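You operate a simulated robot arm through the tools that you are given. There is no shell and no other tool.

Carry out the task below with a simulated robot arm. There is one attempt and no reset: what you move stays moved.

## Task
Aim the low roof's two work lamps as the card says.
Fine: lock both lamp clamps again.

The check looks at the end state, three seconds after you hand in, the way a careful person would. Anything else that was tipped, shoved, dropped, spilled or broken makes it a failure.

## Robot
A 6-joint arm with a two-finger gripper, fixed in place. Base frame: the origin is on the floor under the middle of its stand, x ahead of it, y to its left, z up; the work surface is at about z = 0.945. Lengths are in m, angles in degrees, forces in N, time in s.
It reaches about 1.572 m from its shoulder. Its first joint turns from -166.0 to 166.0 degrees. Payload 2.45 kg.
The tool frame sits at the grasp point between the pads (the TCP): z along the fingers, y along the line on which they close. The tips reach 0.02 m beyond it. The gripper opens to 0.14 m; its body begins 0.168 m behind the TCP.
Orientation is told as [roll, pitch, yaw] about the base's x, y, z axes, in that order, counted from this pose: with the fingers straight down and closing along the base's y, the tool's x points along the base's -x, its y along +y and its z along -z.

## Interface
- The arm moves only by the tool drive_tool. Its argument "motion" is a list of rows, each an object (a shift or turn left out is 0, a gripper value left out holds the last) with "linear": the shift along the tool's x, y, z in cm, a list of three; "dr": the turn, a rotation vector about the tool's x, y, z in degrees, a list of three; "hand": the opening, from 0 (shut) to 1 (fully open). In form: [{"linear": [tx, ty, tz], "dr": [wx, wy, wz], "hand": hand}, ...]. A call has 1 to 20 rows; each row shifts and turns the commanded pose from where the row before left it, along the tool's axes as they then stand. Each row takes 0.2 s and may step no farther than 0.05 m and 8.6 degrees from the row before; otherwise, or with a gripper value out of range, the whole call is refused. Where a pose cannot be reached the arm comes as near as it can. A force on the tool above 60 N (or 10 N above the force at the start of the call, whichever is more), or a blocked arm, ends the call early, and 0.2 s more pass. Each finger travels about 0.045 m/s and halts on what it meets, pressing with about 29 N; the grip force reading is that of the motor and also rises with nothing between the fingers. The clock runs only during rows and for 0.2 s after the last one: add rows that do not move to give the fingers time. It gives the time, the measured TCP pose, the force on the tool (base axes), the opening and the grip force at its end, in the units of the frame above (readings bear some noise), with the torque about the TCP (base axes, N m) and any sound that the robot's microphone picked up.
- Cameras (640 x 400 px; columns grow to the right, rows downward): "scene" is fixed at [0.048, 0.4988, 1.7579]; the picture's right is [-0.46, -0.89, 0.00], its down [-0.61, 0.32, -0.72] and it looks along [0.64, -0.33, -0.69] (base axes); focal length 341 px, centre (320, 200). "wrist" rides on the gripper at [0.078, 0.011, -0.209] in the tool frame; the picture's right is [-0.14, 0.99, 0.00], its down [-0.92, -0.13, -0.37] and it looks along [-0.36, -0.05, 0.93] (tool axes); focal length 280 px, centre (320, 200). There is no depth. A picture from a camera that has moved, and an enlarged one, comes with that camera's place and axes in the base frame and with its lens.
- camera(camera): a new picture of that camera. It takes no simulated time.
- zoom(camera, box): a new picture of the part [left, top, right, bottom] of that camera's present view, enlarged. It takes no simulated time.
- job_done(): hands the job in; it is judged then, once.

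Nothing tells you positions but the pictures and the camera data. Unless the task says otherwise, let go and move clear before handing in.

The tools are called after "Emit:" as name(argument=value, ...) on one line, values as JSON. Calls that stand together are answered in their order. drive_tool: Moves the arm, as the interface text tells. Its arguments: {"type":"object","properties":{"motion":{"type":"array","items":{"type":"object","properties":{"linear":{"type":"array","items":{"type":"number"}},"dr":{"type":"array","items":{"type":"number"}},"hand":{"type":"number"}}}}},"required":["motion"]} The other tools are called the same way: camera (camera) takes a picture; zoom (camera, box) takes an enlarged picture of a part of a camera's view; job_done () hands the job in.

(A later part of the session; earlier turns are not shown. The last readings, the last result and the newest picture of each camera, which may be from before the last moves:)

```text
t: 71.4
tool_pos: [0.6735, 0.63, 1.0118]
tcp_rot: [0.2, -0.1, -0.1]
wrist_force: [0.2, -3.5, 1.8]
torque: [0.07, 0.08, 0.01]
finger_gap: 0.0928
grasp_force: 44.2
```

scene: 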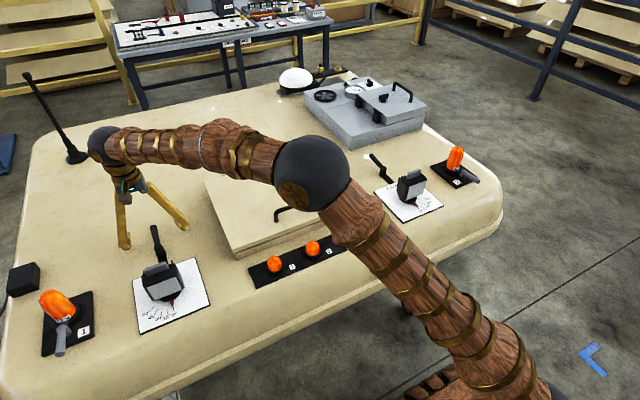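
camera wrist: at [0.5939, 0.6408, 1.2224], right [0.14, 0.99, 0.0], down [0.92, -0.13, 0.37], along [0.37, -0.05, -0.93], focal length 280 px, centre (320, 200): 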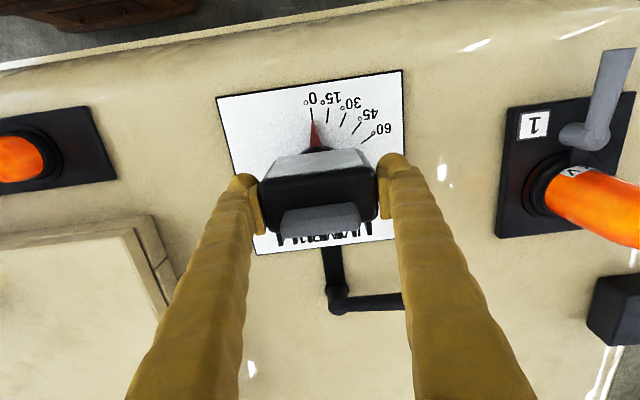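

Balanced grip now. Test-turn lamp 1 a few degrees clockwise (toward its scale).

Emit:
drive_tool(motion=[{"dr": [0, 0, 3]}, {"dr": [0, 0, 3]}])

Emit:
zoom(camera="wrist", box=[210, 60, 420, 260])

```text
t: 72.0
tool_pos: [0.6737, 0.6298, 1.0134]
tcp_rot: [0.1, -0.1, -6.0]
wrist_force: [-14.6, -10.0, 15.5]
torque: [-0.37, -0.19, 0.04]
finger_gap: 0.0928
grasp_force: 44.2
```

```text
2.00 times, centred on (315, 160) of wrist
camera zoom: at [0.5959, 0.6489, 1.2216], right [0.24, 0.97, 0.0], down [0.9, -0.22, 0.37], along [0.36, -0.09, -0.93], focal length 561 px, centre (330, 280)
```

zoom: 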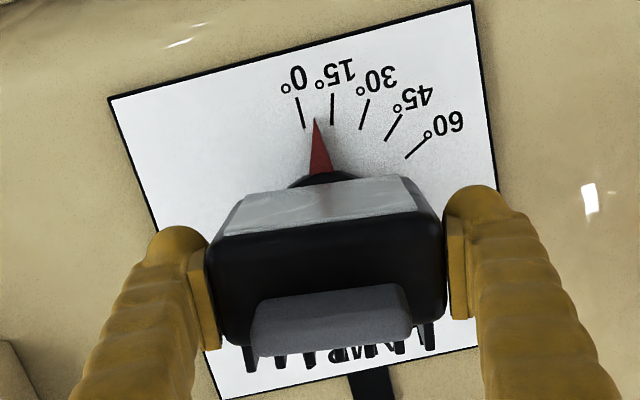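

It follows (pointer moved ~6°). I'll comply with the side forces a little and continue in small steps.

Emit:
drive_tool(motion=[{"linear": [0.09, -0.06, -0.1]}, {"dr": [0, 0, 3]}, {"dr": [0, 0, 3]}])

```text
t: 72.8
tool_pos: [0.6732, 0.6312, 1.0115]
tcp_rot: [0.2, -0.2, -12.0]
wrist_force: [6.3, 18.1, 10.4]
torque: [-0.4, -0.13, 0.05]
finger_gap: 0.0928
grasp_force: 45.3
```

Emit:
drive_tool(motion=[{"linear": [0, 0, 0]}, {"linear": [0, 0, 0]}])

```text
t: 73.4
tool_pos: [0.6725, 0.6307, 1.0128]
tcp_rot: [0.1, 0.0, -12.0]
wrist_force: [15.0, 29.5, 13.8]
torque: [-0.4, 0.23, 0.02]
finger_gap: 0.0925
grasp_force: 45.1
```

Emit:
drive_tool(motion=[{"linear": [-0.05, 0.18, -0.08]}, {"linear": [0, 0, 0]}])

```text
t: 74.0
tool_pos: [0.6727, 0.6294, 1.0125]
tcp_rot: [0.0, 0.0, -11.9]
wrist_force: [-6.2, 3.5, 10.5]
torque: [-0.35, 0.14, 0.0]
finger_gap: 0.0929
grasp_force: 45.8
```

Emit:
drive_tool(motion=[{"linear": [0, 0, -0.05], "dr": [0, 0, 4]}, {"dr": [0, 0, 4]}, {"linear": [0, 0, 0]}])

```text
t: 74.8
tool_pos: [0.6724, 0.6312, 1.0119]
tcp_rot: [0.0, -0.1, -20.0]
wrist_force: [-3.3, -8.2, -1.9]
torque: [0.07, -0.23, -0.06]
finger_gap: 0.0927
grasp_force: 45.2
```

Emit:
drive_tool(motion=[{"dr": [0, 0, 4]}, {"dr": [0, 0, 4]}, {"dr": [0, 0, 4]}, {"linear": [0, 0, 0]}])

Emit:
zoom(camera="wrist", box=[210, 60, 420, 260])

```text
t: 75.8
tool_pos: [0.6735, 0.6315, 1.012]
tcp_rot: [0.0, -0.1, -31.9]
wrist_force: [-4.7, -15.5, -27.9]
torque: [0.36, -0.27, -0.08]
finger_gap: 0.0927
grasp_force: 45.1
```

```text
2.00 times, centred on (315, 160) of wrist
camera zoom: at [0.6126, 0.6819, 1.2216], right [0.64, 0.77, 0.0], down [0.71, -0.6, 0.37], along [0.28, -0.24, -0.93], focal length 561 px, centre (330, 280)
```

zoom: 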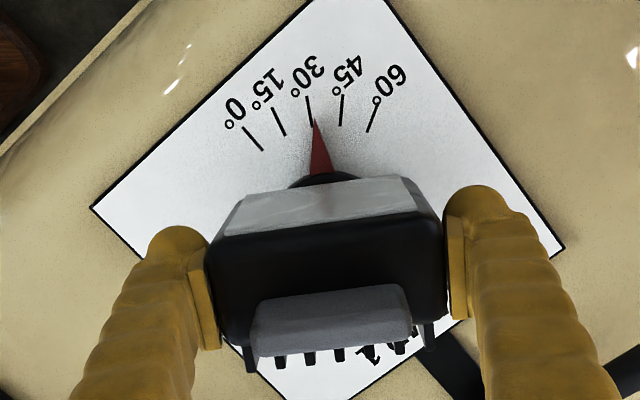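

Pointer is at ~32°. Relax the forces slightly and continue to 45°.

Emit:
drive_tool(motion=[{"linear": [-0.05, -0.08, 0.15]}, {"dr": [0, 0, 4.3]}, {"dr": [0, 0, 4.3]}, {"dr": [0, 0, 4.4]}, {"linear": [0, 0, 0]}])

Emit:
zoom(camera="wrist", box=[210, 60, 420, 260])

```text
t: 77.0
tool_pos: [0.6736, 0.632, 1.0124]
tcp_rot: [0.1, -0.1, -45.0]
wrist_force: [2.5, 16.7, -26.1]
torque: [-0.28, 0.21, -0.04]
finger_gap: 0.0927
grasp_force: 44.4
```

```text
2.00 times, centred on (315, 160) of wrist
camera zoom: at [0.6254, 0.6941, 1.2219], right [0.8, 0.6, 0.0], down [0.56, -0.74, 0.37], along [0.22, -0.29, -0.93], focal length 561 px, centre (330, 280)
```

zoom: 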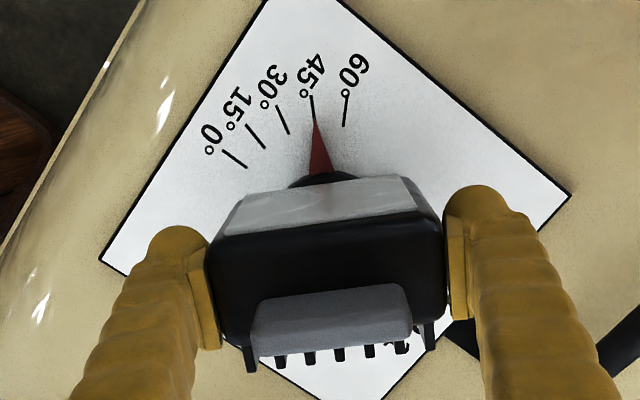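

The pointer lines up with 45°. I'll relieve residual forces, open the fingers, and rise.

Emit:
drive_tool(motion=[{"linear": [0.06, 0.06, 0.15]}, {"linear": [0, 0, 0]}])

```text
t: 77.6
tool_pos: [0.6722, 0.6321, 1.0123]
tcp_rot: [0.2, 0.0, -45.0]
wrist_force: [12.3, 6.8, -3.1]
torque: [-0.25, 0.52, 0.07]
finger_gap: 0.0925
grasp_force: 45.2
```

Emit:
drive_tool(motion=[{"hand": 0.8}, {"hand": 0.9}, {"hand": 0.9}, {"linear": [0, 0, -3], "hand": 0.9}, {"linear": [0, 0, -4]}, {"linear": [0, 0, -5]}, {"linear": [0, 0, -5]}, {"linear": [0, 0, -5]}])

Emit:
camera(camera="wrist")

Emit:
zoom(camera="wrist", box=[240, 60, 420, 250])

Emit:
zoom(camera="scene", box=[110, 210, 240, 340])

```text
t: 79.4
tool_pos: [0.6716, 0.6327, 1.2306]
tcp_rot: [0.1, 0.0, -45.0]
wrist_force: [0.4, -0.3, -0.5]
torque: [-0.01, 0.0, 0.02]
finger_gap: 0.126
grasp_force: 0.1
```

```text
taken
camera wrist: at [0.6237, 0.6933, 1.4398], right [0.8, 0.6, 0.0], down [0.56, -0.74, 0.37], along [0.22, -0.29, -0.93], focal length 280 px, centre (320, 200)
```

wrist: 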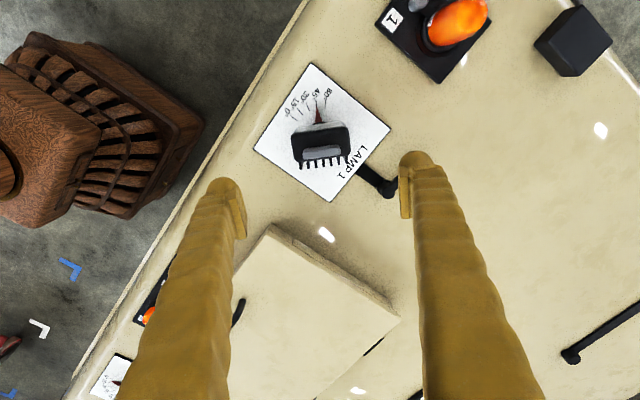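

```text
2.11 times, centred on (330, 155) of wrist
camera zoom: at [0.6237, 0.6933, 1.4398], right [0.8, 0.6, 0.0], down [0.56, -0.74, 0.37], along [0.22, -0.29, -0.93], focal length 590 px, centre (299, 295)
```

zoom: 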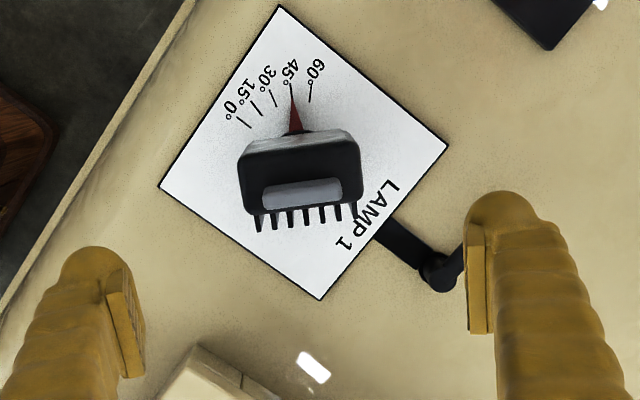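

```text
3.08 times, centred on (175, 275) of scene
camera zoom: at [0.048, 0.4988, 1.7579], right [-0.46, -0.89, 0.0], down [-0.61, 0.32, -0.72], along [0.64, -0.33, -0.69], focal length 1051 px, centre (766, -31)
```

zoom: 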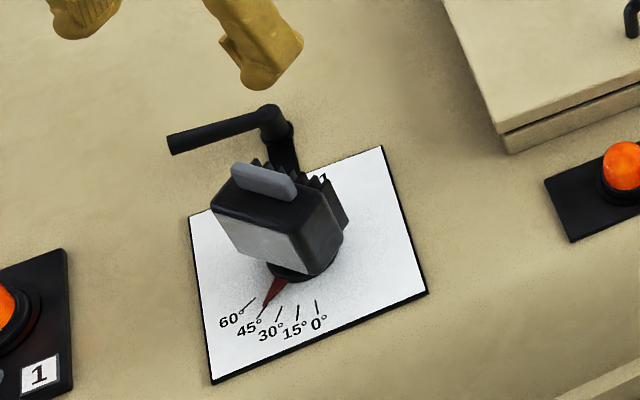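

Lamp 1 reads 45°. Now I'll return to lever 1 to lock it: turn the tool to match the handle and move above it.

Emit:
drive_tool(motion=[{"dr": [0, 0, -8.3], "hand": 0.45}, {"dr": [0, 0, -8.3]}, {"dr": [0, 0, -8.3]}, {"dr": [0, 0, -8.3]}, {"dr": [0, 0, -8.3]}, {"dr": [0, 0, -8.3]}, {"dr": [0, 0, -8.3]}, {"dr": [0, 0, -8.3]}, {"dr": [0, 0, -8.3]}, {"dr": [0, 0, -8.3]}, {"dr": [0, 0, -8.3]}, {"dr": [0, 0, -8.3]}, {"dr": [0, 0, -8.3]}, {"dr": [0, 0, -8.3]}, {"dr": [0, 0, -8.3]}, {"dr": [0, 0, -7.5]}])

```text
t: 82.8
tool_pos: [0.6732, 0.6317, 1.2312]
tcp_rot: [-0.2, -0.1, 87.2]
wrist_force: [1.0, -0.1, 0.3]
torque: [-0.01, 0.01, 0.02]
finger_gap: 0.063
grasp_force: 0.0
```

Emit:
drive_tool(motion=[{"linear": [-1.56, -3.7, 0]}, {"linear": [-1.56, -3.7, 0]}, {"linear": [-1.56, -3.7, 0]}, {"linear": [-1.56, -3.7, 0]}, {"linear": [0, 0, 4.25]}, {"linear": [0, 0, 4.25]}, {"linear": [0, 0, 4.25]}, {"linear": [0, 0, 4.25]}])

Emit:
camera(camera="wrist")

```text
t: 84.6
tool_pos: [0.8271, 0.6858, 1.063]
tcp_rot: [-0.1, -0.1, 87.1]
wrist_force: [0.3, -0.4, 0.8]
torque: [0.0, -0.05, 0.02]
finger_gap: 0.0629
grasp_force: 0.1
```

```text
taken
camera wrist: at [0.8115, 0.6088, 1.2726], right [-0.98, 0.19, 0.0], down [0.17, 0.91, 0.37], along [0.07, 0.36, -0.93], focal length 280 px, centre (320, 200)
```

wrist: 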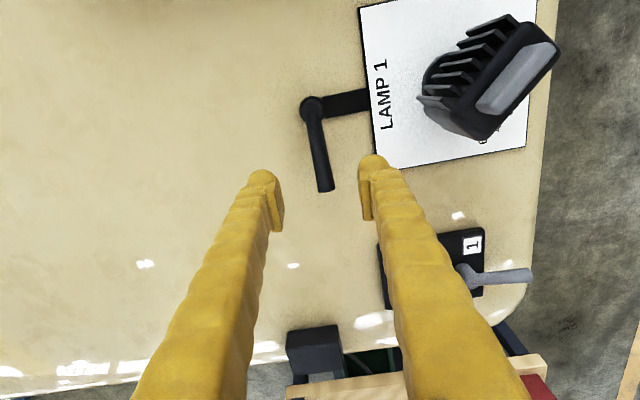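

Emit:
drive_tool(motion=[{"linear": [0, 0.2, 3]}, {"linear": [0, 0, 3]}, {"linear": [0, 0, 3]}, {"linear": [0, 0, 0.2]}])

Emit:
camera(camera="wrist")

```text
t: 85.6
tool_pos: [0.8214, 0.6856, 0.9701]
tcp_rot: [-0.1, -0.1, 87.0]
wrist_force: [0.1, 0.9, 0.4]
torque: [0.02, -0.01, 0.04]
finger_gap: 0.0632
grasp_force: 0.2
```

```text
taken
camera wrist: at [0.8062, 0.6078, 1.1779], right [-0.98, 0.19, 0.0], down [0.18, 0.91, 0.37], along [0.07, 0.36, -0.93], focal length 280 px, centre (320, 200)
```

wrist: 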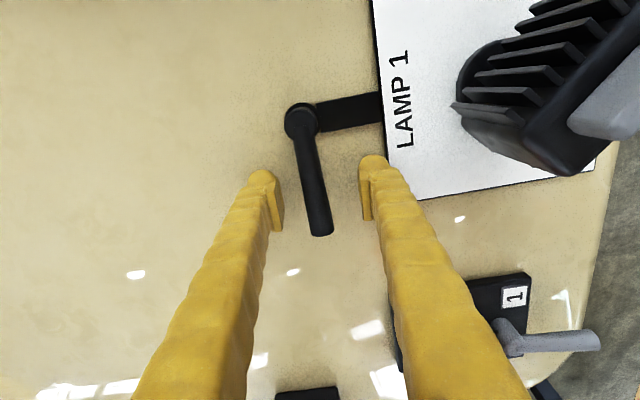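

The handle is a few millimetres off-centre; I'll adjust and close on it.

Emit:
drive_tool(motion=[{"linear": [0, -0.4, 0], "dr": [0, 0, -4]}, {"hand": 0.1}, {"hand": 0.1}, {"hand": 0.1}, {"hand": 0.1}, {"hand": 0.1}])

Emit:
camera(camera="wrist")

```text
t: 87.0
tool_pos: [0.8268, 0.6851, 0.9679]
tcp_rot: [-0.1, -0.1, 90.9]
wrist_force: [-2.5, -0.6, 0.5]
torque: [-0.01, -0.01, -0.03]
finger_gap: 0.0154
grasp_force: 0.7
```

```text
taken
camera wrist: at [0.8161, 0.6066, 1.1787], right [-0.99, 0.12, 0.0], down [0.11, 0.92, 0.37], along [0.05, 0.37, -0.93], focal length 280 px, centre (320, 200)
```

wrist: 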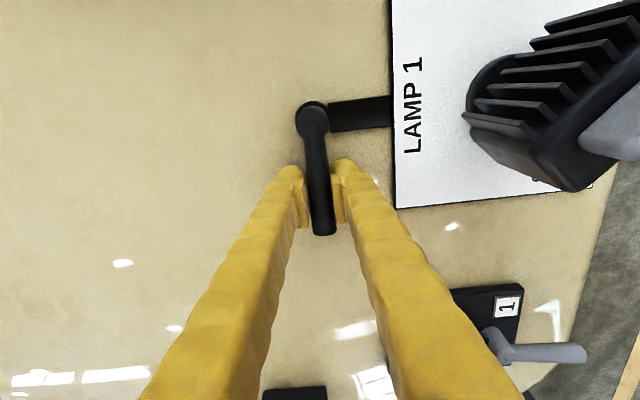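

Gripped. Turning the lever back clockwise to the locked position.

Emit:
drive_tool(motion=[{"linear": [0.055, -0.78, 0], "dr": [0, 0, 8]}, {"linear": [0.055, -0.78, 0], "dr": [0, 0, 8]}, {"linear": [0.055, -0.78, 0], "dr": [0, 0, 8]}, {"linear": [0.055, -0.78, 0], "dr": [0, 0, 8]}])

Emit:
camera(camera="wrist")

```text
t: 88.0
tool_pos: [0.8572, 0.6773, 0.969]
tcp_rot: [0.0, -0.1, 58.9]
wrist_force: [-1.7, 0.1, -1.6]
torque: [0.02, 0.0, -0.03]
finger_gap: 0.0157
grasp_force: 1.3
```

```text
taken
camera wrist: at [0.8069, 0.6159, 1.1795], right [-0.78, 0.63, 0.0], down [0.58, 0.72, 0.37], along [0.23, 0.29, -0.93], focal length 280 px, centre (320, 200)
```

wrist: 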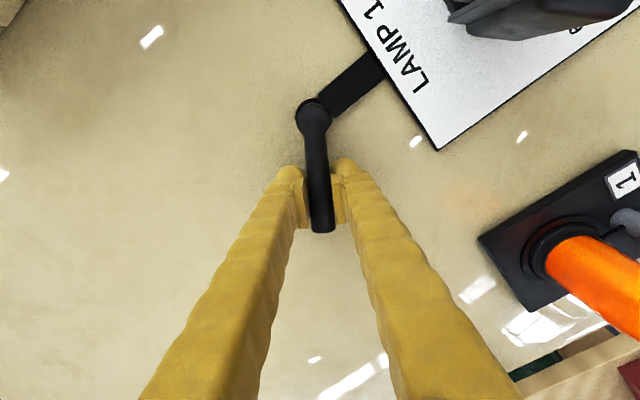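

Emit:
drive_tool(motion=[{"linear": [0.055, -0.78, 0], "dr": [0, 0, 8]}, {"linear": [0.055, -0.78, 0], "dr": [0, 0, 8]}, {"linear": [0.055, -0.78, 0], "dr": [0, 0, 8]}, {"linear": [0.055, -0.78, 0], "dr": [0, 0, 8]}, {"linear": [0.055, -0.78, 0], "dr": [0, 0, 8]}])

Emit:
camera(camera="wrist")

```text
t: 89.2
tool_pos: [0.8809, 0.6484, 0.968]
tcp_rot: [0.0, -0.1, 18.9]
wrist_force: [0.9, 2.1, -0.5]
torque: [-0.03, 0.03, -0.01]
finger_gap: 0.0153
grasp_force: 1.1
```

```text
taken
camera wrist: at [0.8027, 0.6329, 1.1776], right [-0.19, 0.98, 0.0], down [0.91, 0.18, 0.37], along [0.36, 0.07, -0.93], focal length 280 px, centre (320, 200)
```

wrist: 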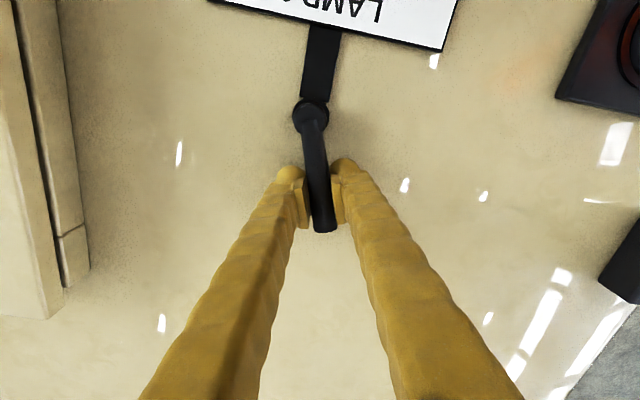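

Emit:
drive_tool(motion=[{"linear": [0.055, -0.82, 0], "dr": [0, 0, 8]}, {"linear": [0.055, -0.82, 0], "dr": [0, 0, 8]}, {"linear": [0, -0.3, 0], "dr": [0, 0, 3]}])

Emit:
zoom(camera="wrist", box=[220, 0, 420, 250])

```text
t: 90.0
tool_pos: [0.8838, 0.6275, 0.9686]
tcp_rot: [0.1, -0.1, -0.1]
wrist_force: [-0.6, 5.4, -1.4]
torque: [-0.04, -0.03, 0.02]
finger_gap: 0.0171
grasp_force: 2.3
```

```text
1.60 times, centred on (320, 125) of wrist
camera zoom: at [0.8048, 0.6387, 1.1785], right [0.14, 0.99, 0.0], down [0.92, -0.13, 0.37], along [0.37, -0.05, -0.93], focal length 449 px, centre (320, 320)
```

zoom: 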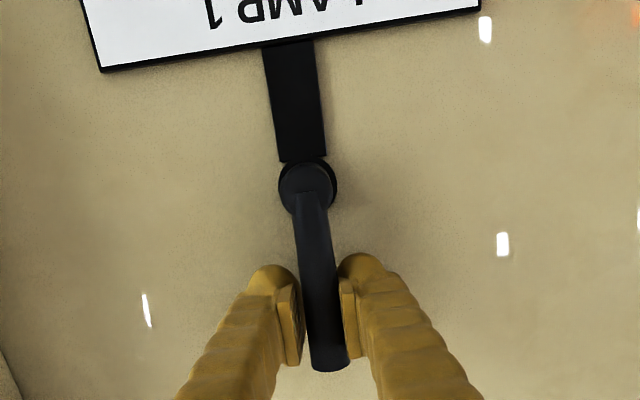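

The handle is back in line with its strip with resistance (stop). A final small nudge to seat it, then release and rise.

Emit:
drive_tool(motion=[{"linear": [0, -0.2, 0]}, {"linear": [0, 0, 0]}])

Emit:
drive_tool(motion=[{"linear": [0, 0.25, 0]}, {"hand": 0.4}, {"hand": 0.4}, {"hand": 0.4}, {"hand": 0.4}, {"linear": [0, 0, -4]}, {"linear": [0, 0, -4]}, {"linear": [0, 0, -4]}, {"linear": [0, 0, -4]}, {"linear": [0, 0, -4]}])

Emit:
camera(camera="wrist")

Emit:
zoom(camera="scene", box=[110, 210, 240, 340])

```text
t: 90.6
tool_pos: [0.8834, 0.6257, 0.9702]
tcp_rot: [0.0, -0.2, 0.0]
wrist_force: [1.4, 8.6, -2.7]
torque: [-0.03, -0.02, -0.02]
finger_gap: 0.0195
grasp_force: 4.3
```

```text
t: 92.8
tool_pos: [0.8805, 0.6288, 1.1686]
tcp_rot: [0.1, -0.1, 0.0]
wrist_force: [-0.4, 0.0, 0.6]
torque: [0.0, 0.05, -0.02]
finger_gap: 0.0562
grasp_force: 0.1
```

```text
taken
camera wrist: at [0.803, 0.6401, 1.3782], right [0.14, 0.99, 0.0], down [0.92, -0.13, 0.37], along [0.37, -0.05, -0.93], focal length 280 px, centre (320, 200)
```

wrist: 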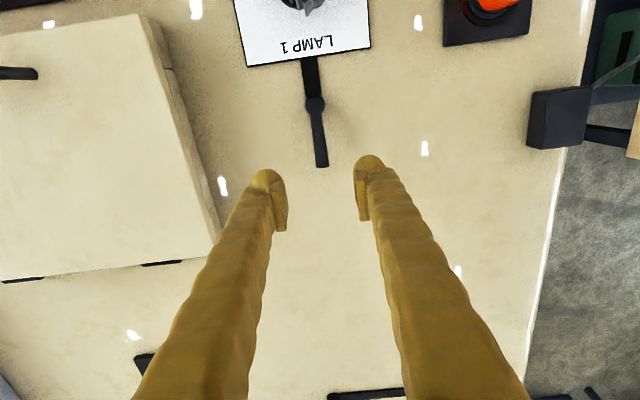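

```text
3.08 times, centred on (175, 275) of scene
camera zoom: at [0.048, 0.4988, 1.7579], right [-0.46, -0.89, 0.0], down [-0.61, 0.32, -0.72], along [0.64, -0.33, -0.69], focal length 1051 px, centre (766, -31)
```

zoom: 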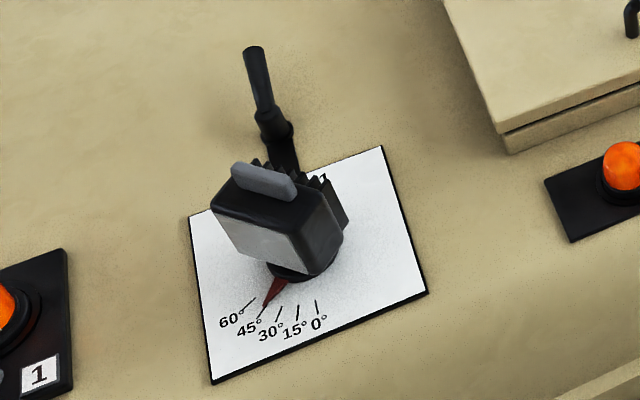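

Lever 1 is back exactly at its original locked position and lamp 1 still reads 45°. Now moving over to lamp 2.

Emit:
drive_tool(motion=[{"linear": [4.5, 0, -2]}, {"linear": [4.5, 0, -2]}, {"linear": [4.5, 0, -2]}, {"linear": [4.5, 0, -2]}, {"linear": [0, -4.9, 0]}, {"linear": [0, -4.9, 0]}, {"linear": [0, -4.9, 0]}, {"linear": [0, -4.9, 0]}, {"linear": [0, -4.9, 0]}, {"linear": [0, -4.9, 0]}, {"linear": [0, -4.9, 0]}, {"linear": [0, -4.9, 0]}, {"linear": [0, -4.9, 0]}, {"linear": [0, -4.9, 0]}, {"linear": [0, -4.9, 0]}, {"linear": [0, -4.9, 0]}, {"linear": [0, -4.9, 0]}, {"linear": [0, -4.9, 0]}, {"linear": [0, -4.9, 0]}, {"linear": [0, -4.9, 0]}])

Emit:
camera(camera="wrist")

Emit:
zoom(camera="wrist", box=[230, 40, 410, 240])

Emit:
camera(camera="scene")

```text
t: 97.0
tool_pos: [0.7036, -0.1556, 1.2492]
tcp_rot: [0.3, -0.1, 0.0]
wrist_force: [0.4, -0.1, 0.6]
torque: [-0.01, 0.02, 0.02]
finger_gap: 0.0559
grasp_force: 0.1
```

```text
taken
camera wrist: at [0.624, -0.1452, 1.4589], right [0.14, 0.99, 0.0], down [0.92, -0.13, 0.37], along [0.37, -0.05, -0.93], focal length 280 px, centre (320, 200)
```

wrist: 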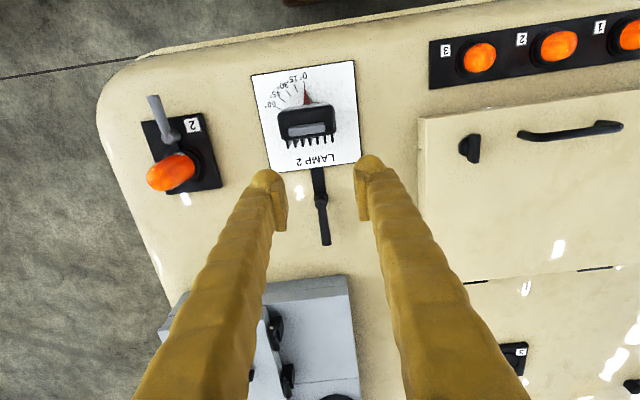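

```text
2.00 times, centred on (320, 140) of wrist
camera zoom: at [0.624, -0.1452, 1.4589], right [0.14, 0.99, 0.0], down [0.92, -0.13, 0.37], along [0.37, -0.05, -0.93], focal length 561 px, centre (320, 320)
```

zoom: 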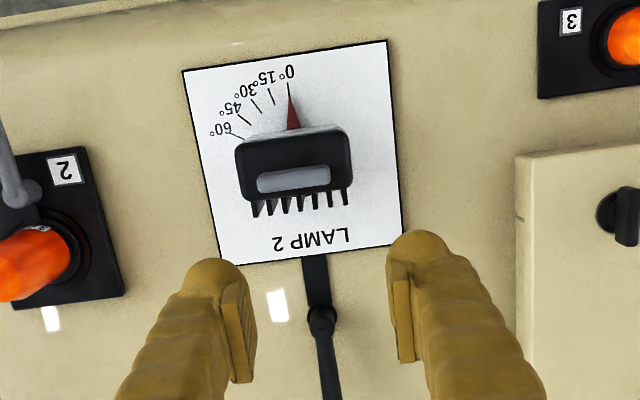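

```text
taken
```

scene: 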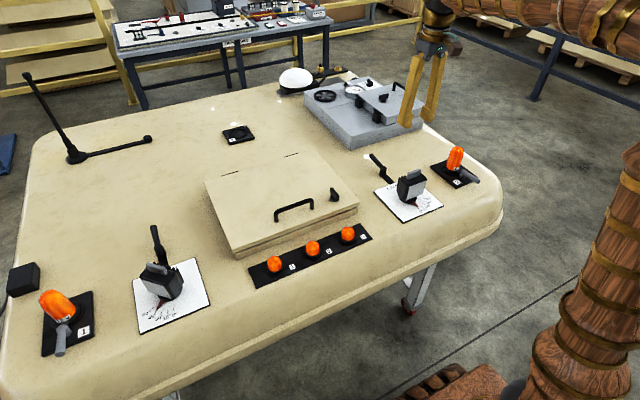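

Lever 2's handle lies near y≈−0.169, boss at x≈0.82. Moving above it and partway down.

Emit:
drive_tool(motion=[{"linear": [-4.43, -0.35, 0], "hand": 0.55}, {"linear": [-4.43, -0.35, 0]}, {"linear": [-4.43, -0.35, 0]}, {"linear": [-4.43, -0.35, 0]}, {"linear": [0, 0, 4.5]}, {"linear": [0, 0, 4.5]}, {"linear": [0, 0, 4.5]}, {"linear": [0, 0, 4.5]}])

Emit:
camera(camera="wrist")

Emit:
camera(camera="scene")

```text
t: 98.8
tool_pos: [0.8828, -0.1678, 1.0653]
tcp_rot: [0.0, -0.2, 0.0]
wrist_force: [0.8, -0.1, 0.4]
torque: [0.03, 0.0, 0.02]
finger_gap: 0.0773
grasp_force: 0.1
```

```text
taken
camera wrist: at [0.8032, -0.1579, 1.2748], right [0.14, 0.99, 0.0], down [0.92, -0.13, 0.37], along [0.37, -0.05, -0.93], focal length 280 px, centre (320, 200)
```

wrist: 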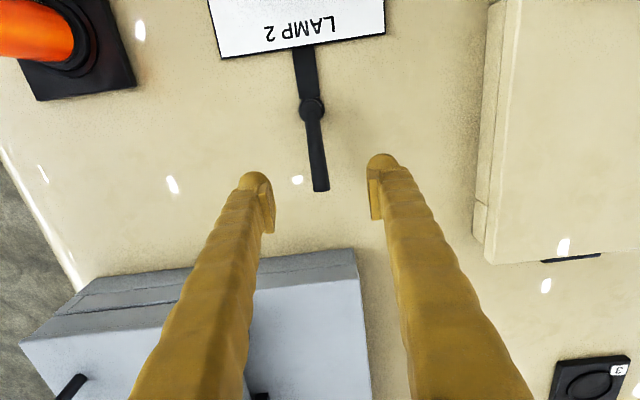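

```text
taken
```

scene: 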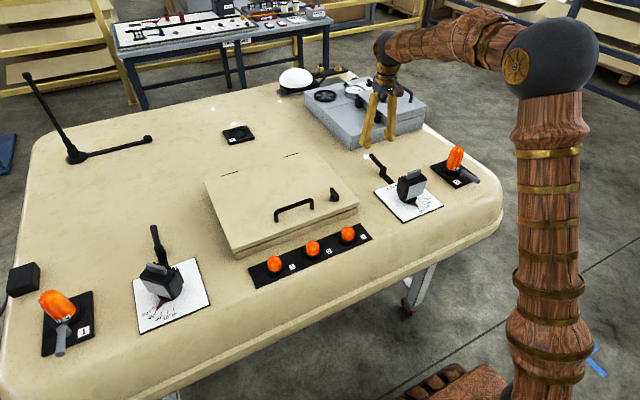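

Emit:
drive_tool(motion=[{"linear": [0, -0.35, 3]}, {"linear": [0, 0, 3]}, {"linear": [0, 0, 2]}, {"linear": [0, 0, 1.5]}])

Emit:
camera(camera="wrist")

```text
t: 99.8
tool_pos: [0.8825, -0.1745, 0.9748]
tcp_rot: [0.1, 0.0, 0.1]
wrist_force: [-0.3, -0.6, -0.2]
torque: [-0.01, 0.03, 0.04]
finger_gap: 0.077
grasp_force: 0.1
```

```text
taken
camera wrist: at [0.804, -0.1642, 1.1836], right [0.14, 0.99, 0.0], down [0.92, -0.13, 0.37], along [0.37, -0.05, -0.93], focal length 280 px, centre (320, 200)
```

wrist: 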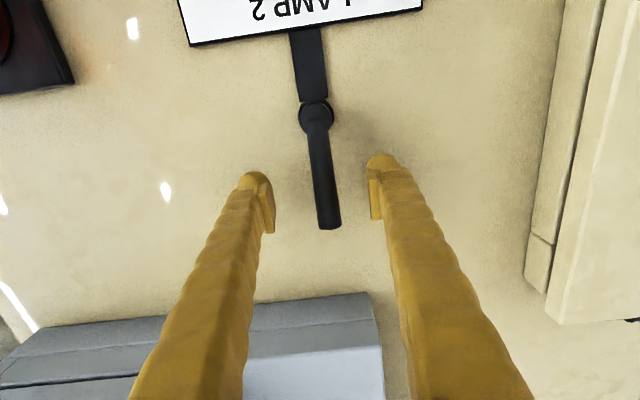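

Emit:
drive_tool(motion=[{"linear": [0, 0.3, 0.45]}, {"hand": 0.1}, {"hand": 0.1}, {"hand": 0.1}, {"hand": 0.1}, {"hand": 0.1}])

Emit:
camera(camera="wrist")

```text
t: 101.2
tool_pos: [0.8824, -0.1714, 0.9687]
tcp_rot: [0.1, -0.1, 0.0]
wrist_force: [0.3, 3.2, -0.9]
torque: [-0.04, 0.02, -0.02]
finger_gap: 0.0159
grasp_force: 1.2
```

```text
taken
camera wrist: at [0.8038, -0.1608, 1.1782], right [0.14, 0.99, 0.0], down [0.92, -0.13, 0.37], along [0.37, -0.05, -0.93], focal length 280 px, centre (320, 200)
```

wrist: 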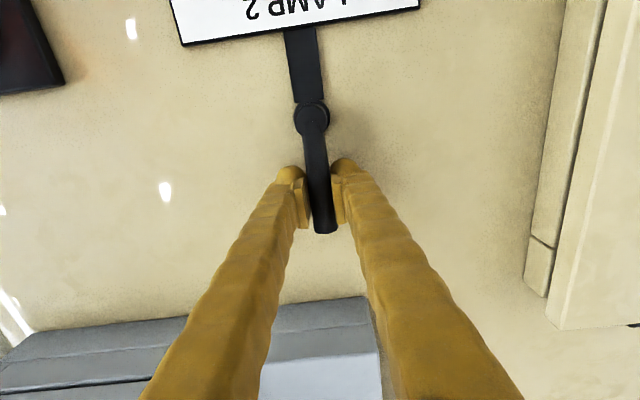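

Gripped lever 2. Testing a small counterclockwise turn, as with lever 1.

Emit:
drive_tool(motion=[{"linear": [0.02, 0.4, 0], "dr": [0, 0, -4]}, {"linear": [0.02, 0.4, 0], "dr": [0, 0, -4]}])

```text
t: 101.8
tool_pos: [0.8801, -0.1636, 0.9693]
tcp_rot: [0.1, -0.2, 8.1]
wrist_force: [1.0, -0.7, 0.2]
torque: [0.04, 0.01, -0.04]
finger_gap: 0.0154
grasp_force: 0.7
```

It turns freely. Continuing counterclockwise.

Emit:
drive_tool(motion=[{"linear": [0.055, 0.79, 0], "dr": [0, 0, -8]}, {"linear": [0.055, 0.79, 0], "dr": [0, 0, -8]}, {"linear": [0.055, 0.79, 0], "dr": [0, 0, -8]}, {"linear": [0.055, 0.79, 0], "dr": [0, 0, -8]}, {"linear": [0.055, 0.79, 0], "dr": [0, 0, -8]}])

Emit:
camera(camera="wrist")

```text
t: 103.0
tool_pos: [0.8621, -0.1268, 0.9686]
tcp_rot: [0.0, -0.1, 48.1]
wrist_force: [2.1, -1.1, -1.2]
torque: [0.02, 0.02, 0.04]
finger_gap: 0.0154
grasp_force: 1.2
```

```text
taken
camera wrist: at [0.8013, -0.1786, 1.1778], right [-0.65, 0.76, 0.0], down [0.71, 0.6, 0.37], along [0.28, 0.24, -0.93], focal length 280 px, centre (320, 200)
```

wrist: 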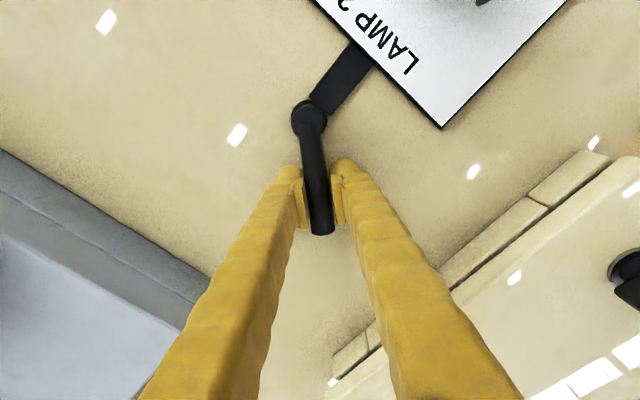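

Emit:
drive_tool(motion=[{"linear": [0.055, 0.79, 0], "dr": [0, 0, -8]}, {"linear": [0.055, 0.79, 0], "dr": [0, 0, -8]}, {"linear": [0.055, 0.79, 0], "dr": [0, 0, -8]}, {"linear": [0.055, 0.79, 0], "dr": [0, 0, -8]}, {"linear": [0.055, 0.79, 0], "dr": [0, 0, -8]}])

Emit:
camera(camera="wrist")

```text
t: 104.2
tool_pos: [0.8264, -0.1118, 0.9674]
tcp_rot: [-0.1, -0.1, 88.0]
wrist_force: [1.9, -0.3, 0.1]
torque: [0.0, 0.03, -0.03]
finger_gap: 0.0153
grasp_force: 1.1
```

```text
taken
camera wrist: at [0.8125, -0.1913, 1.1777], right [-0.99, 0.17, 0.0], down [0.16, 0.92, 0.37], along [0.06, 0.36, -0.93], focal length 280 px, centre (320, 200)
```

wrist: 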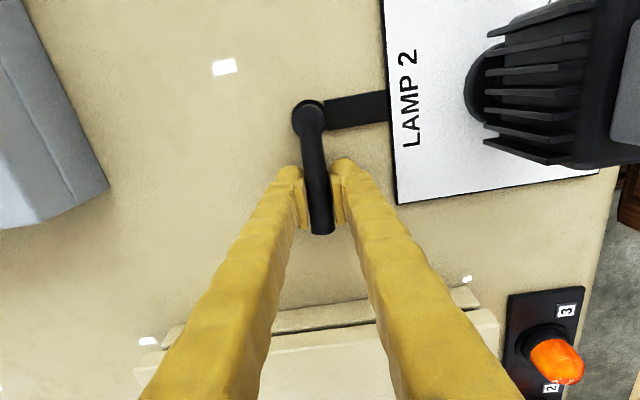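

Emit:
drive_tool(motion=[{"linear": [0, 0.3, 0], "dr": [0, 0, -3]}, {"linear": [0, 0, 0]}])

```text
t: 104.8
tool_pos: [0.8228, -0.1136, 0.9687]
tcp_rot: [-0.1, -0.1, 91.0]
wrist_force: [5.3, -1.1, -1.3]
torque: [-0.02, 0.06, -0.09]
finger_gap: 0.0175
grasp_force: 2.5
```

At the open stop. Releasing lever 2, rising, and turning back to hover over lamp 2.

Emit:
drive_tool(motion=[{"linear": [0, -0.2, 0]}, {"hand": 0.36}, {"hand": 0.36}, {"hand": 0.36}, {"hand": 0.36}, {"linear": [0, 0, -4]}, {"linear": [0, 0, -4]}, {"linear": [0, 0, -5]}, {"linear": [0, 0, -5]}, {"linear": [0, 0, -5]}, {"linear": [0, 0, -3]}])

Emit:
drive_tool(motion=[{"dr": [0, 0, 8.3], "hand": 1.0}, {"dr": [0, 0, 8.3]}, {"dr": [0, 0, 8.3]}, {"dr": [0, 0, 8.3]}, {"dr": [0, 0, 8.3]}, {"dr": [0, 0, 8.3]}, {"dr": [0, 0, 8.3]}, {"dr": [0, 0, 8.3]}, {"dr": [0, 0, 8.3]}, {"dr": [0, 0, 8.3]}, {"dr": [0, 0, 8.0]}])

Emit:
camera(camera="wrist")

```text
t: 107.2
tool_pos: [0.8229, -0.112, 1.2285]
tcp_rot: [-0.1, -0.1, 91.0]
wrist_force: [0.7, 0.2, 0.3]
torque: [-0.02, 0.05, -0.01]
finger_gap: 0.0504
grasp_force: 0.2
```

```text
t: 109.6
tool_pos: [0.8246, -0.1131, 1.2301]
tcp_rot: [0.1, -0.1, -0.1]
wrist_force: [-0.5, 0.2, 0.2]
torque: [-0.01, 0.03, -0.01]
finger_gap: 0.1402
grasp_force: 0.0
```

```text
taken
camera wrist: at [0.7458, -0.1025, 1.4383], right [0.14, 0.99, 0.0], down [0.92, -0.13, 0.37], along [0.37, -0.05, -0.93], focal length 280 px, centre (320, 200)
```

wrist: 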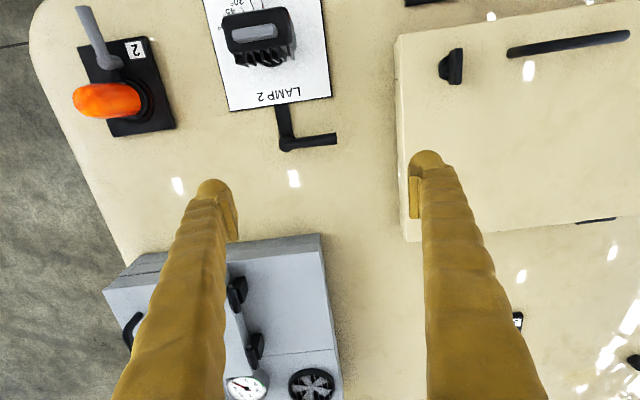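

Emit:
drive_tool(motion=[{"linear": [3.78, -1.42, 0]}, {"linear": [3.78, -1.42, 0]}, {"linear": [3.78, -1.42, 0]}, {"linear": [3.78, -1.42, 0]}])

Emit:
zoom(camera="wrist", box=[240, 60, 420, 250])

Emit:
camera(camera="wrist")

```text
t: 110.6
tool_pos: [0.6735, -0.1685, 1.2291]
tcp_rot: [0.2, 0.0, 0.0]
wrist_force: [0.5, -0.5, -0.4]
torque: [0.0, -0.01, -0.03]
finger_gap: 0.1399
grasp_force: 0.1
```

```text
2.11 times, centred on (330, 155) of wrist
camera zoom: at [0.5958, -0.1573, 1.4383], right [0.14, 0.99, 0.0], down [0.92, -0.13, 0.37], along [0.37, -0.05, -0.93], focal length 590 px, centre (299, 295)
```

zoom: 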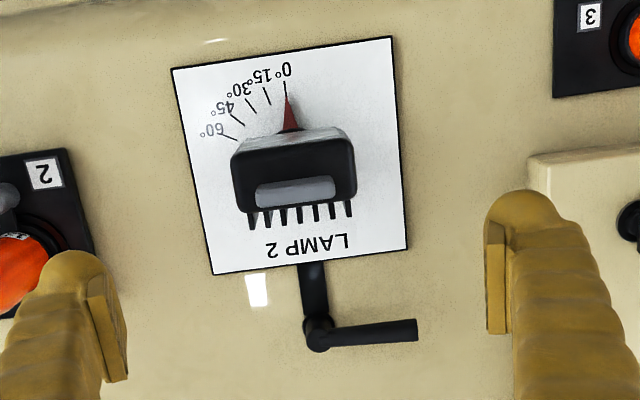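

```text
taken
camera wrist: at [0.5958, -0.1573, 1.4383], right [0.14, 0.99, 0.0], down [0.92, -0.13, 0.37], along [0.37, -0.05, -0.93], focal length 280 px, centre (320, 200)
```

wrist: 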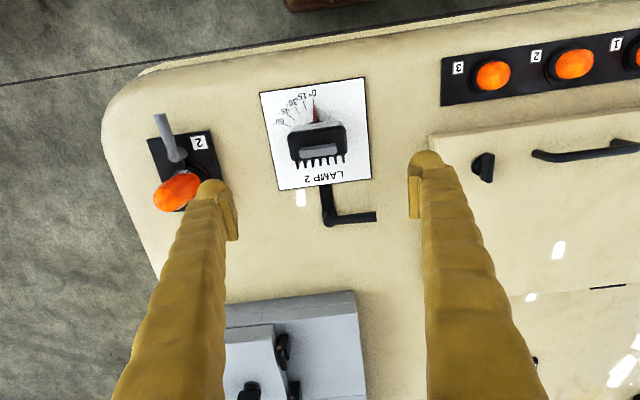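

Lamp 2 is centred near (0.6735, −0.1715). Lowering the open fingers around it and gripping lightly.

Emit:
drive_tool(motion=[{"linear": [0, -0.3, 4.5]}, {"linear": [0, 0, 4.5]}, {"linear": [0, 0, 4.5]}, {"linear": [0, 0, 4.5]}, {"linear": [0, 0, 3.7]}])

Emit:
zoom(camera="wrist", box=[160, 60, 460, 260])

```text
t: 111.8
tool_pos: [0.6722, -0.1711, 1.0114]
tcp_rot: [0.1, -0.1, -0.1]
wrist_force: [0.1, 0.5, 0.4]
torque: [-0.03, -0.01, 0.02]
finger_gap: 0.14
grasp_force: 0.0
```

```text
2.00 times, centred on (310, 160) of wrist
camera zoom: at [0.5935, -0.1604, 1.2205], right [0.14, 0.99, 0.0], down [0.92, -0.13, 0.37], along [0.37, -0.05, -0.93], focal length 561 px, centre (340, 280)
```

zoom: 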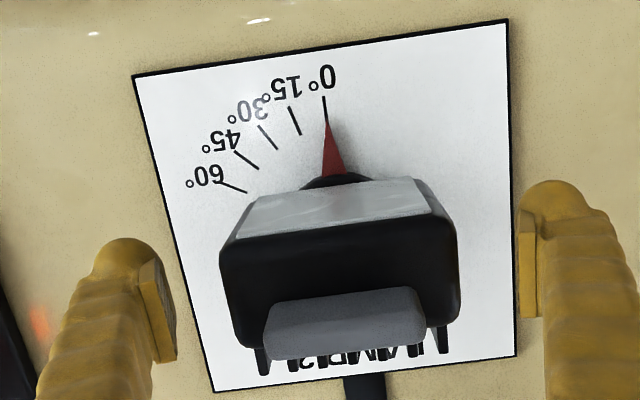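

Emit:
drive_tool(motion=[{"hand": 0.655}, {"hand": 0.655}, {"hand": 0.655}, {"hand": 0.655}, {"hand": 0.655}])

```text
t: 113.0
tool_pos: [0.6724, -0.1699, 1.0113]
tcp_rot: [0.1, -0.1, 0.0]
wrist_force: [0.1, 7.5, -2.2]
torque: [-0.3, -0.04, -0.03]
finger_gap: 0.0959
grasp_force: 3.3
```

Emit:
drive_tool(motion=[{"linear": [0, 0.1, 0]}, {"hand": 0.65}, {"hand": 0.65}])

```text
t: 113.8
tool_pos: [0.6715, -0.1699, 1.0104]
tcp_rot: [0.2, -0.1, 0.0]
wrist_force: [1.0, 4.7, 2.6]
torque: [-0.08, -0.03, 0.05]
finger_gap: 0.0938
grasp_force: 8.3
```

Emit:
drive_tool(motion=[{"linear": [0, 0.05, 0]}, {"dr": [0, 0, -3]}, {"dr": [0, 0, -3]}, {"linear": [0, 0, 0]}])

Emit:
zoom(camera="wrist", box=[210, 60, 420, 260])

```text
t: 114.8
tool_pos: [0.6726, -0.171, 1.0109]
tcp_rot: [0.1, -0.1, 6.1]
wrist_force: [-29.7, 16.8, 20.9]
torque: [-0.18, -0.31, 0.09]
finger_gap: 0.0926
grasp_force: 44.8
```

```text
2.00 times, centred on (315, 160) of wrist
camera zoom: at [0.5931, -0.1682, 1.2204], right [0.03, 1.0, 0.0], down [0.93, -0.03, 0.37], along [0.37, -0.01, -0.93], focal length 561 px, centre (330, 280)
```

zoom: 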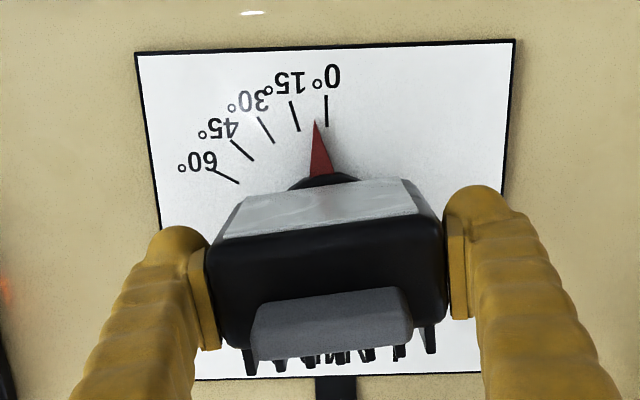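

It follows. Relieve side forces a little and proceed to 15°.

Emit:
drive_tool(motion=[{"linear": [0.12, 0.08, -0.1]}, {"linear": [0, 0, 0]}])

```text
t: 115.4
tool_pos: [0.6725, -0.1707, 1.0103]
tcp_rot: [0.1, 0.0, 6.1]
wrist_force: [4.7, 15.3, -33.6]
torque: [-0.55, -0.43, 0.05]
finger_gap: 0.0926
grasp_force: 45.0
```

Emit:
drive_tool(motion=[{"linear": [0, 0.06, 0.06]}, {"dr": [0, 0, -3]}, {"dr": [0, 0, -3]}, {"linear": [0, 0, 0]}])

Emit:
zoom(camera="wrist", box=[210, 60, 420, 260])

```text
t: 116.4
tool_pos: [0.6724, -0.1696, 1.0104]
tcp_rot: [0.0, -0.1, 12.0]
wrist_force: [13.7, -18.7, -31.7]
torque: [0.53, 0.29, -0.07]
finger_gap: 0.0927
grasp_force: 45.3
```

```text
2.00 times, centred on (315, 160) of wrist
camera zoom: at [0.5929, -0.1764, 1.2208], right [-0.07, 1.0, 0.0], down [0.93, 0.07, 0.37], along [0.37, 0.03, -0.93], focal length 561 px, centre (330, 280)
```

zoom: 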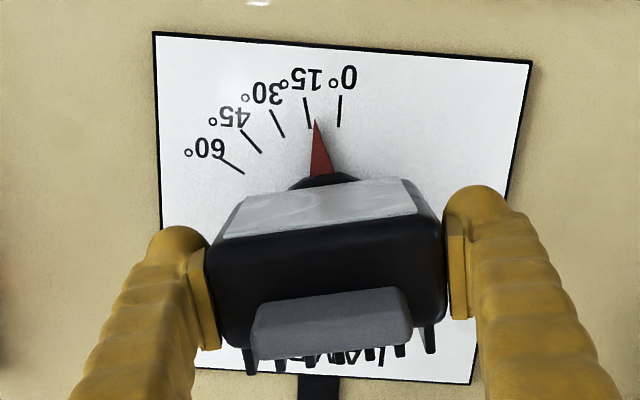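

Emit:
drive_tool(motion=[{"linear": [-0.03, -0.06, 0.06]}, {"dr": [0, 0, -3]}, {"linear": [0, 0, 0]}])

Emit:
zoom(camera="wrist", box=[210, 60, 420, 260])

```text
t: 117.2
tool_pos: [0.6729, -0.1708, 1.0116]
tcp_rot: [0.0, -0.3, 15.0]
wrist_force: [20.5, -18.8, -6.9]
torque: [0.66, 0.72, -0.05]
finger_gap: 0.0928
grasp_force: 45.3
```

```text
2.00 times, centred on (315, 160) of wrist
camera zoom: at [0.5931, -0.1807, 1.2207], right [-0.12, 0.99, 0.0], down [0.92, 0.11, 0.37], along [0.37, 0.05, -0.93], focal length 561 px, centre (330, 280)
```

zoom: 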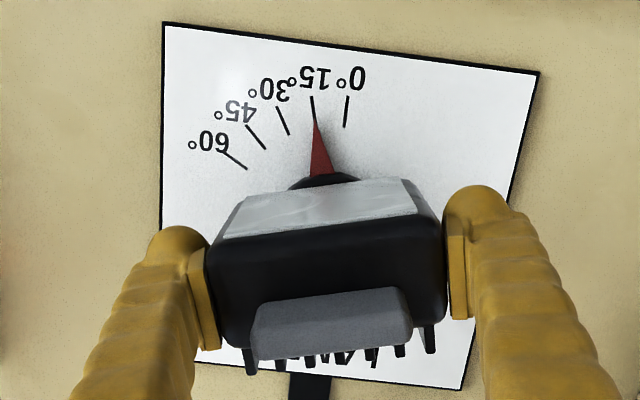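

Pointer is on the 15° tick. Relieving forces, releasing and rising.

Emit:
drive_tool(motion=[{"linear": [-0.05, -0.08, 0.01]}, {"linear": [0, 0, 0]}])

Emit:
drive_tool(motion=[{"hand": 0.75}, {"hand": 0.9}, {"hand": 0.9}, {"hand": 0.9}, {"linear": [0, 0, -3]}, {"linear": [0, 0, -4]}, {"linear": [0, 0, -5]}, {"linear": [0, 0, -5]}, {"linear": [0, 0, -5]}])

Emit:
zoom(camera="wrist", box=[240, 60, 420, 250])

Emit:
zoom(camera="scene", box=[350, 130, 490, 230])

```text
t: 117.8
tool_pos: [0.6727, -0.1704, 1.0108]
tcp_rot: [0.2, -0.2, 15.0]
wrist_force: [7.2, 1.4, 26.8]
torque: [0.06, 0.43, 0.01]
finger_gap: 0.0927
grasp_force: 44.9
```

```text
t: 119.8
tool_pos: [0.6757, -0.1742, 1.2297]
tcp_rot: [0.1, -0.1, 15.0]
wrist_force: [0.0, -0.1, -0.1]
torque: [-0.01, 0.01, -0.02]
finger_gap: 0.1259
grasp_force: 0.0
```

```text
2.11 times, centred on (330, 155) of wrist
camera zoom: at [0.5971, -0.1836, 1.439], right [-0.12, 0.99, 0.0], down [0.92, 0.11, 0.37], along [0.37, 0.05, -0.93], focal length 590 px, centre (299, 295)
```

zoom: 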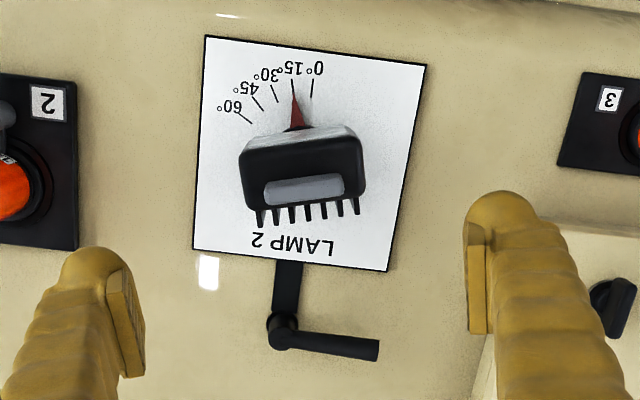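

```text
4.00 times, centred on (420, 180) of scene
camera zoom: at [0.048, 0.4988, 1.7579], right [-0.46, -0.89, 0.0], down [-0.61, 0.32, -0.72], along [0.64, -0.33, -0.69], focal length 1366 px, centre (-80, 280)
```

zoom: 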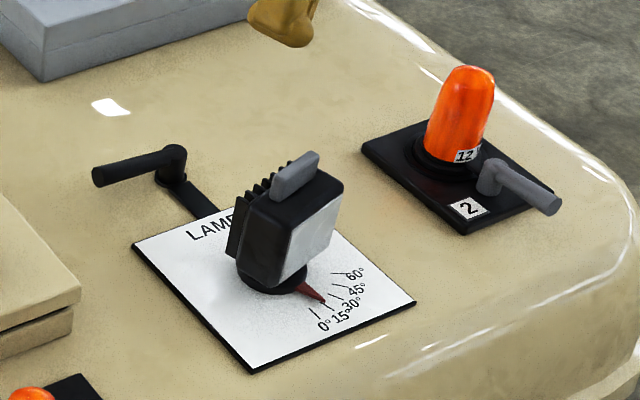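

Lamp 2 reads 15°. Now to lever 2 to lock it: turning the tool to the handle's direction and moving above it.

Emit:
drive_tool(motion=[{"dr": [0, 0, -8.44], "hand": 0.45}, {"dr": [0, 0, -8.44]}, {"dr": [0, 0, -8.44]}, {"dr": [0, 0, -8.44]}, {"dr": [0, 0, -8.44]}, {"dr": [0, 0, -8.44]}, {"dr": [0, 0, -8.44]}, {"dr": [0, 0, -8.44]}, {"dr": [0, 0, -8.44]}, {"linear": [-1.43, -3.78, 0]}, {"linear": [-1.43, -3.78, 0]}, {"linear": [-1.43, -3.78, 0]}, {"linear": [-1.43, -3.78, 0]}, {"linear": [0, 0, 4.25]}, {"linear": [0, 0, 4.25]}, {"linear": [0, 0, 4.25]}, {"linear": [0, 0, 4.25]}])

Emit:
camera(camera="wrist")

```text
t: 123.4
tool_pos: [0.8207, -0.1119, 1.0604]
tcp_rot: [-0.1, -0.1, 91.0]
wrist_force: [0.1, 0.4, 0.5]
torque: [0.05, 0.03, 0.0]
finger_gap: 0.0632
grasp_force: 0.0
```

```text
taken
camera wrist: at [0.8115, -0.1903, 1.2698], right [-0.99, 0.12, 0.0], down [0.11, 0.92, 0.37], along [0.05, 0.37, -0.93], focal length 280 px, centre (320, 200)
```

wrist: 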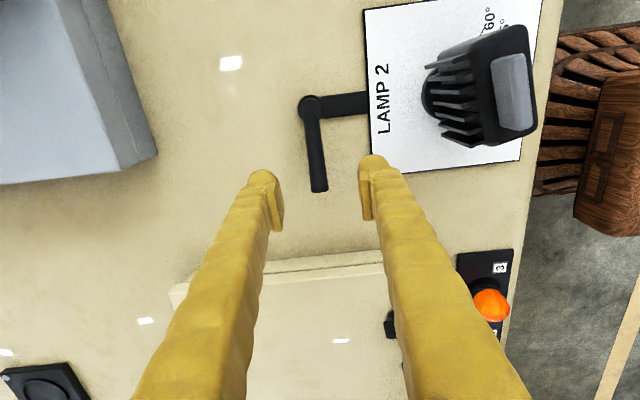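

Emit:
drive_tool(motion=[{"linear": [0, -0.35, 3]}, {"linear": [0, 0, 3]}, {"linear": [0, 0, 2]}, {"linear": [0, 0, 1.1]}])

Emit:
camera(camera="wrist")

```text
t: 124.4
tool_pos: [0.8264, -0.1104, 0.9695]
tcp_rot: [0.0, -0.1, 91.0]
wrist_force: [-0.5, -0.6, -0.1]
torque: [0.0, 0.02, 0.0]
finger_gap: 0.0632
grasp_force: 0.0
```

```text
taken
camera wrist: at [0.8168, -0.1891, 1.1782], right [-0.99, 0.12, 0.0], down [0.11, 0.92, 0.37], along [0.05, 0.37, -0.93], focal length 280 px, centre (320, 200)
```

wrist: 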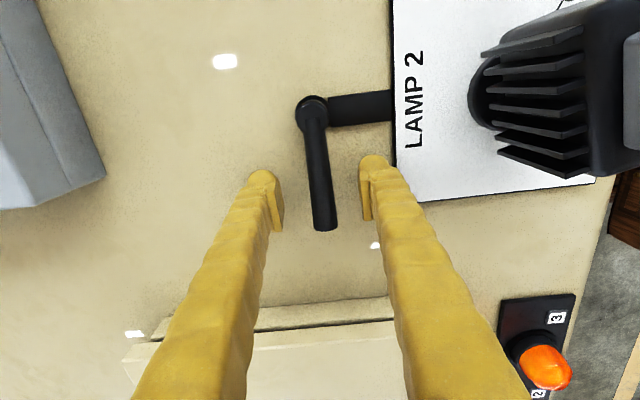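

The handle is centred between the fingers. Closing and turning it back clockwise.

Emit:
drive_tool(motion=[{"hand": 0.1}, {"hand": 0.1}, {"hand": 0.1}, {"hand": 0.1}])

Emit:
drive_tool(motion=[{"linear": [0.055, -0.79, 0], "dr": [0, 0, 8]}, {"linear": [0.055, -0.79, 0], "dr": [0, 0, 8]}, {"linear": [0.055, -0.79, 0], "dr": [0, 0, 8]}, {"linear": [0.055, -0.79, 0], "dr": [0, 0, 8]}])

Emit:
camera(camera="wrist")

```text
t: 125.4
tool_pos: [0.8269, -0.1104, 0.9673]
tcp_rot: [-0.1, 0.0, 91.0]
wrist_force: [-4.0, 1.2, 0.1]
torque: [-0.03, -0.02, -0.07]
finger_gap: 0.016
grasp_force: 1.6
```

```text
t: 126.4
tool_pos: [0.8564, -0.1193, 0.9695]
tcp_rot: [0.0, -0.1, 58.9]
wrist_force: [-2.1, 1.0, -0.7]
torque: [-0.01, -0.02, -0.02]
finger_gap: 0.0155
grasp_force: 1.2
```

```text
taken
camera wrist: at [0.8075, -0.181, 1.1791], right [-0.78, 0.63, 0.0], down [0.58, 0.72, 0.37], along [0.23, 0.29, -0.93], focal length 280 px, centre (320, 200)
```

wrist: 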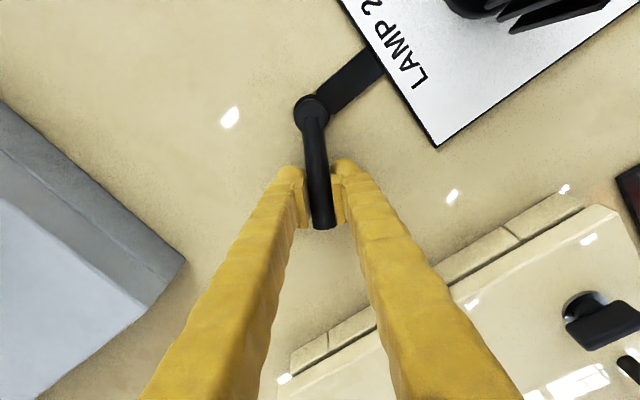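

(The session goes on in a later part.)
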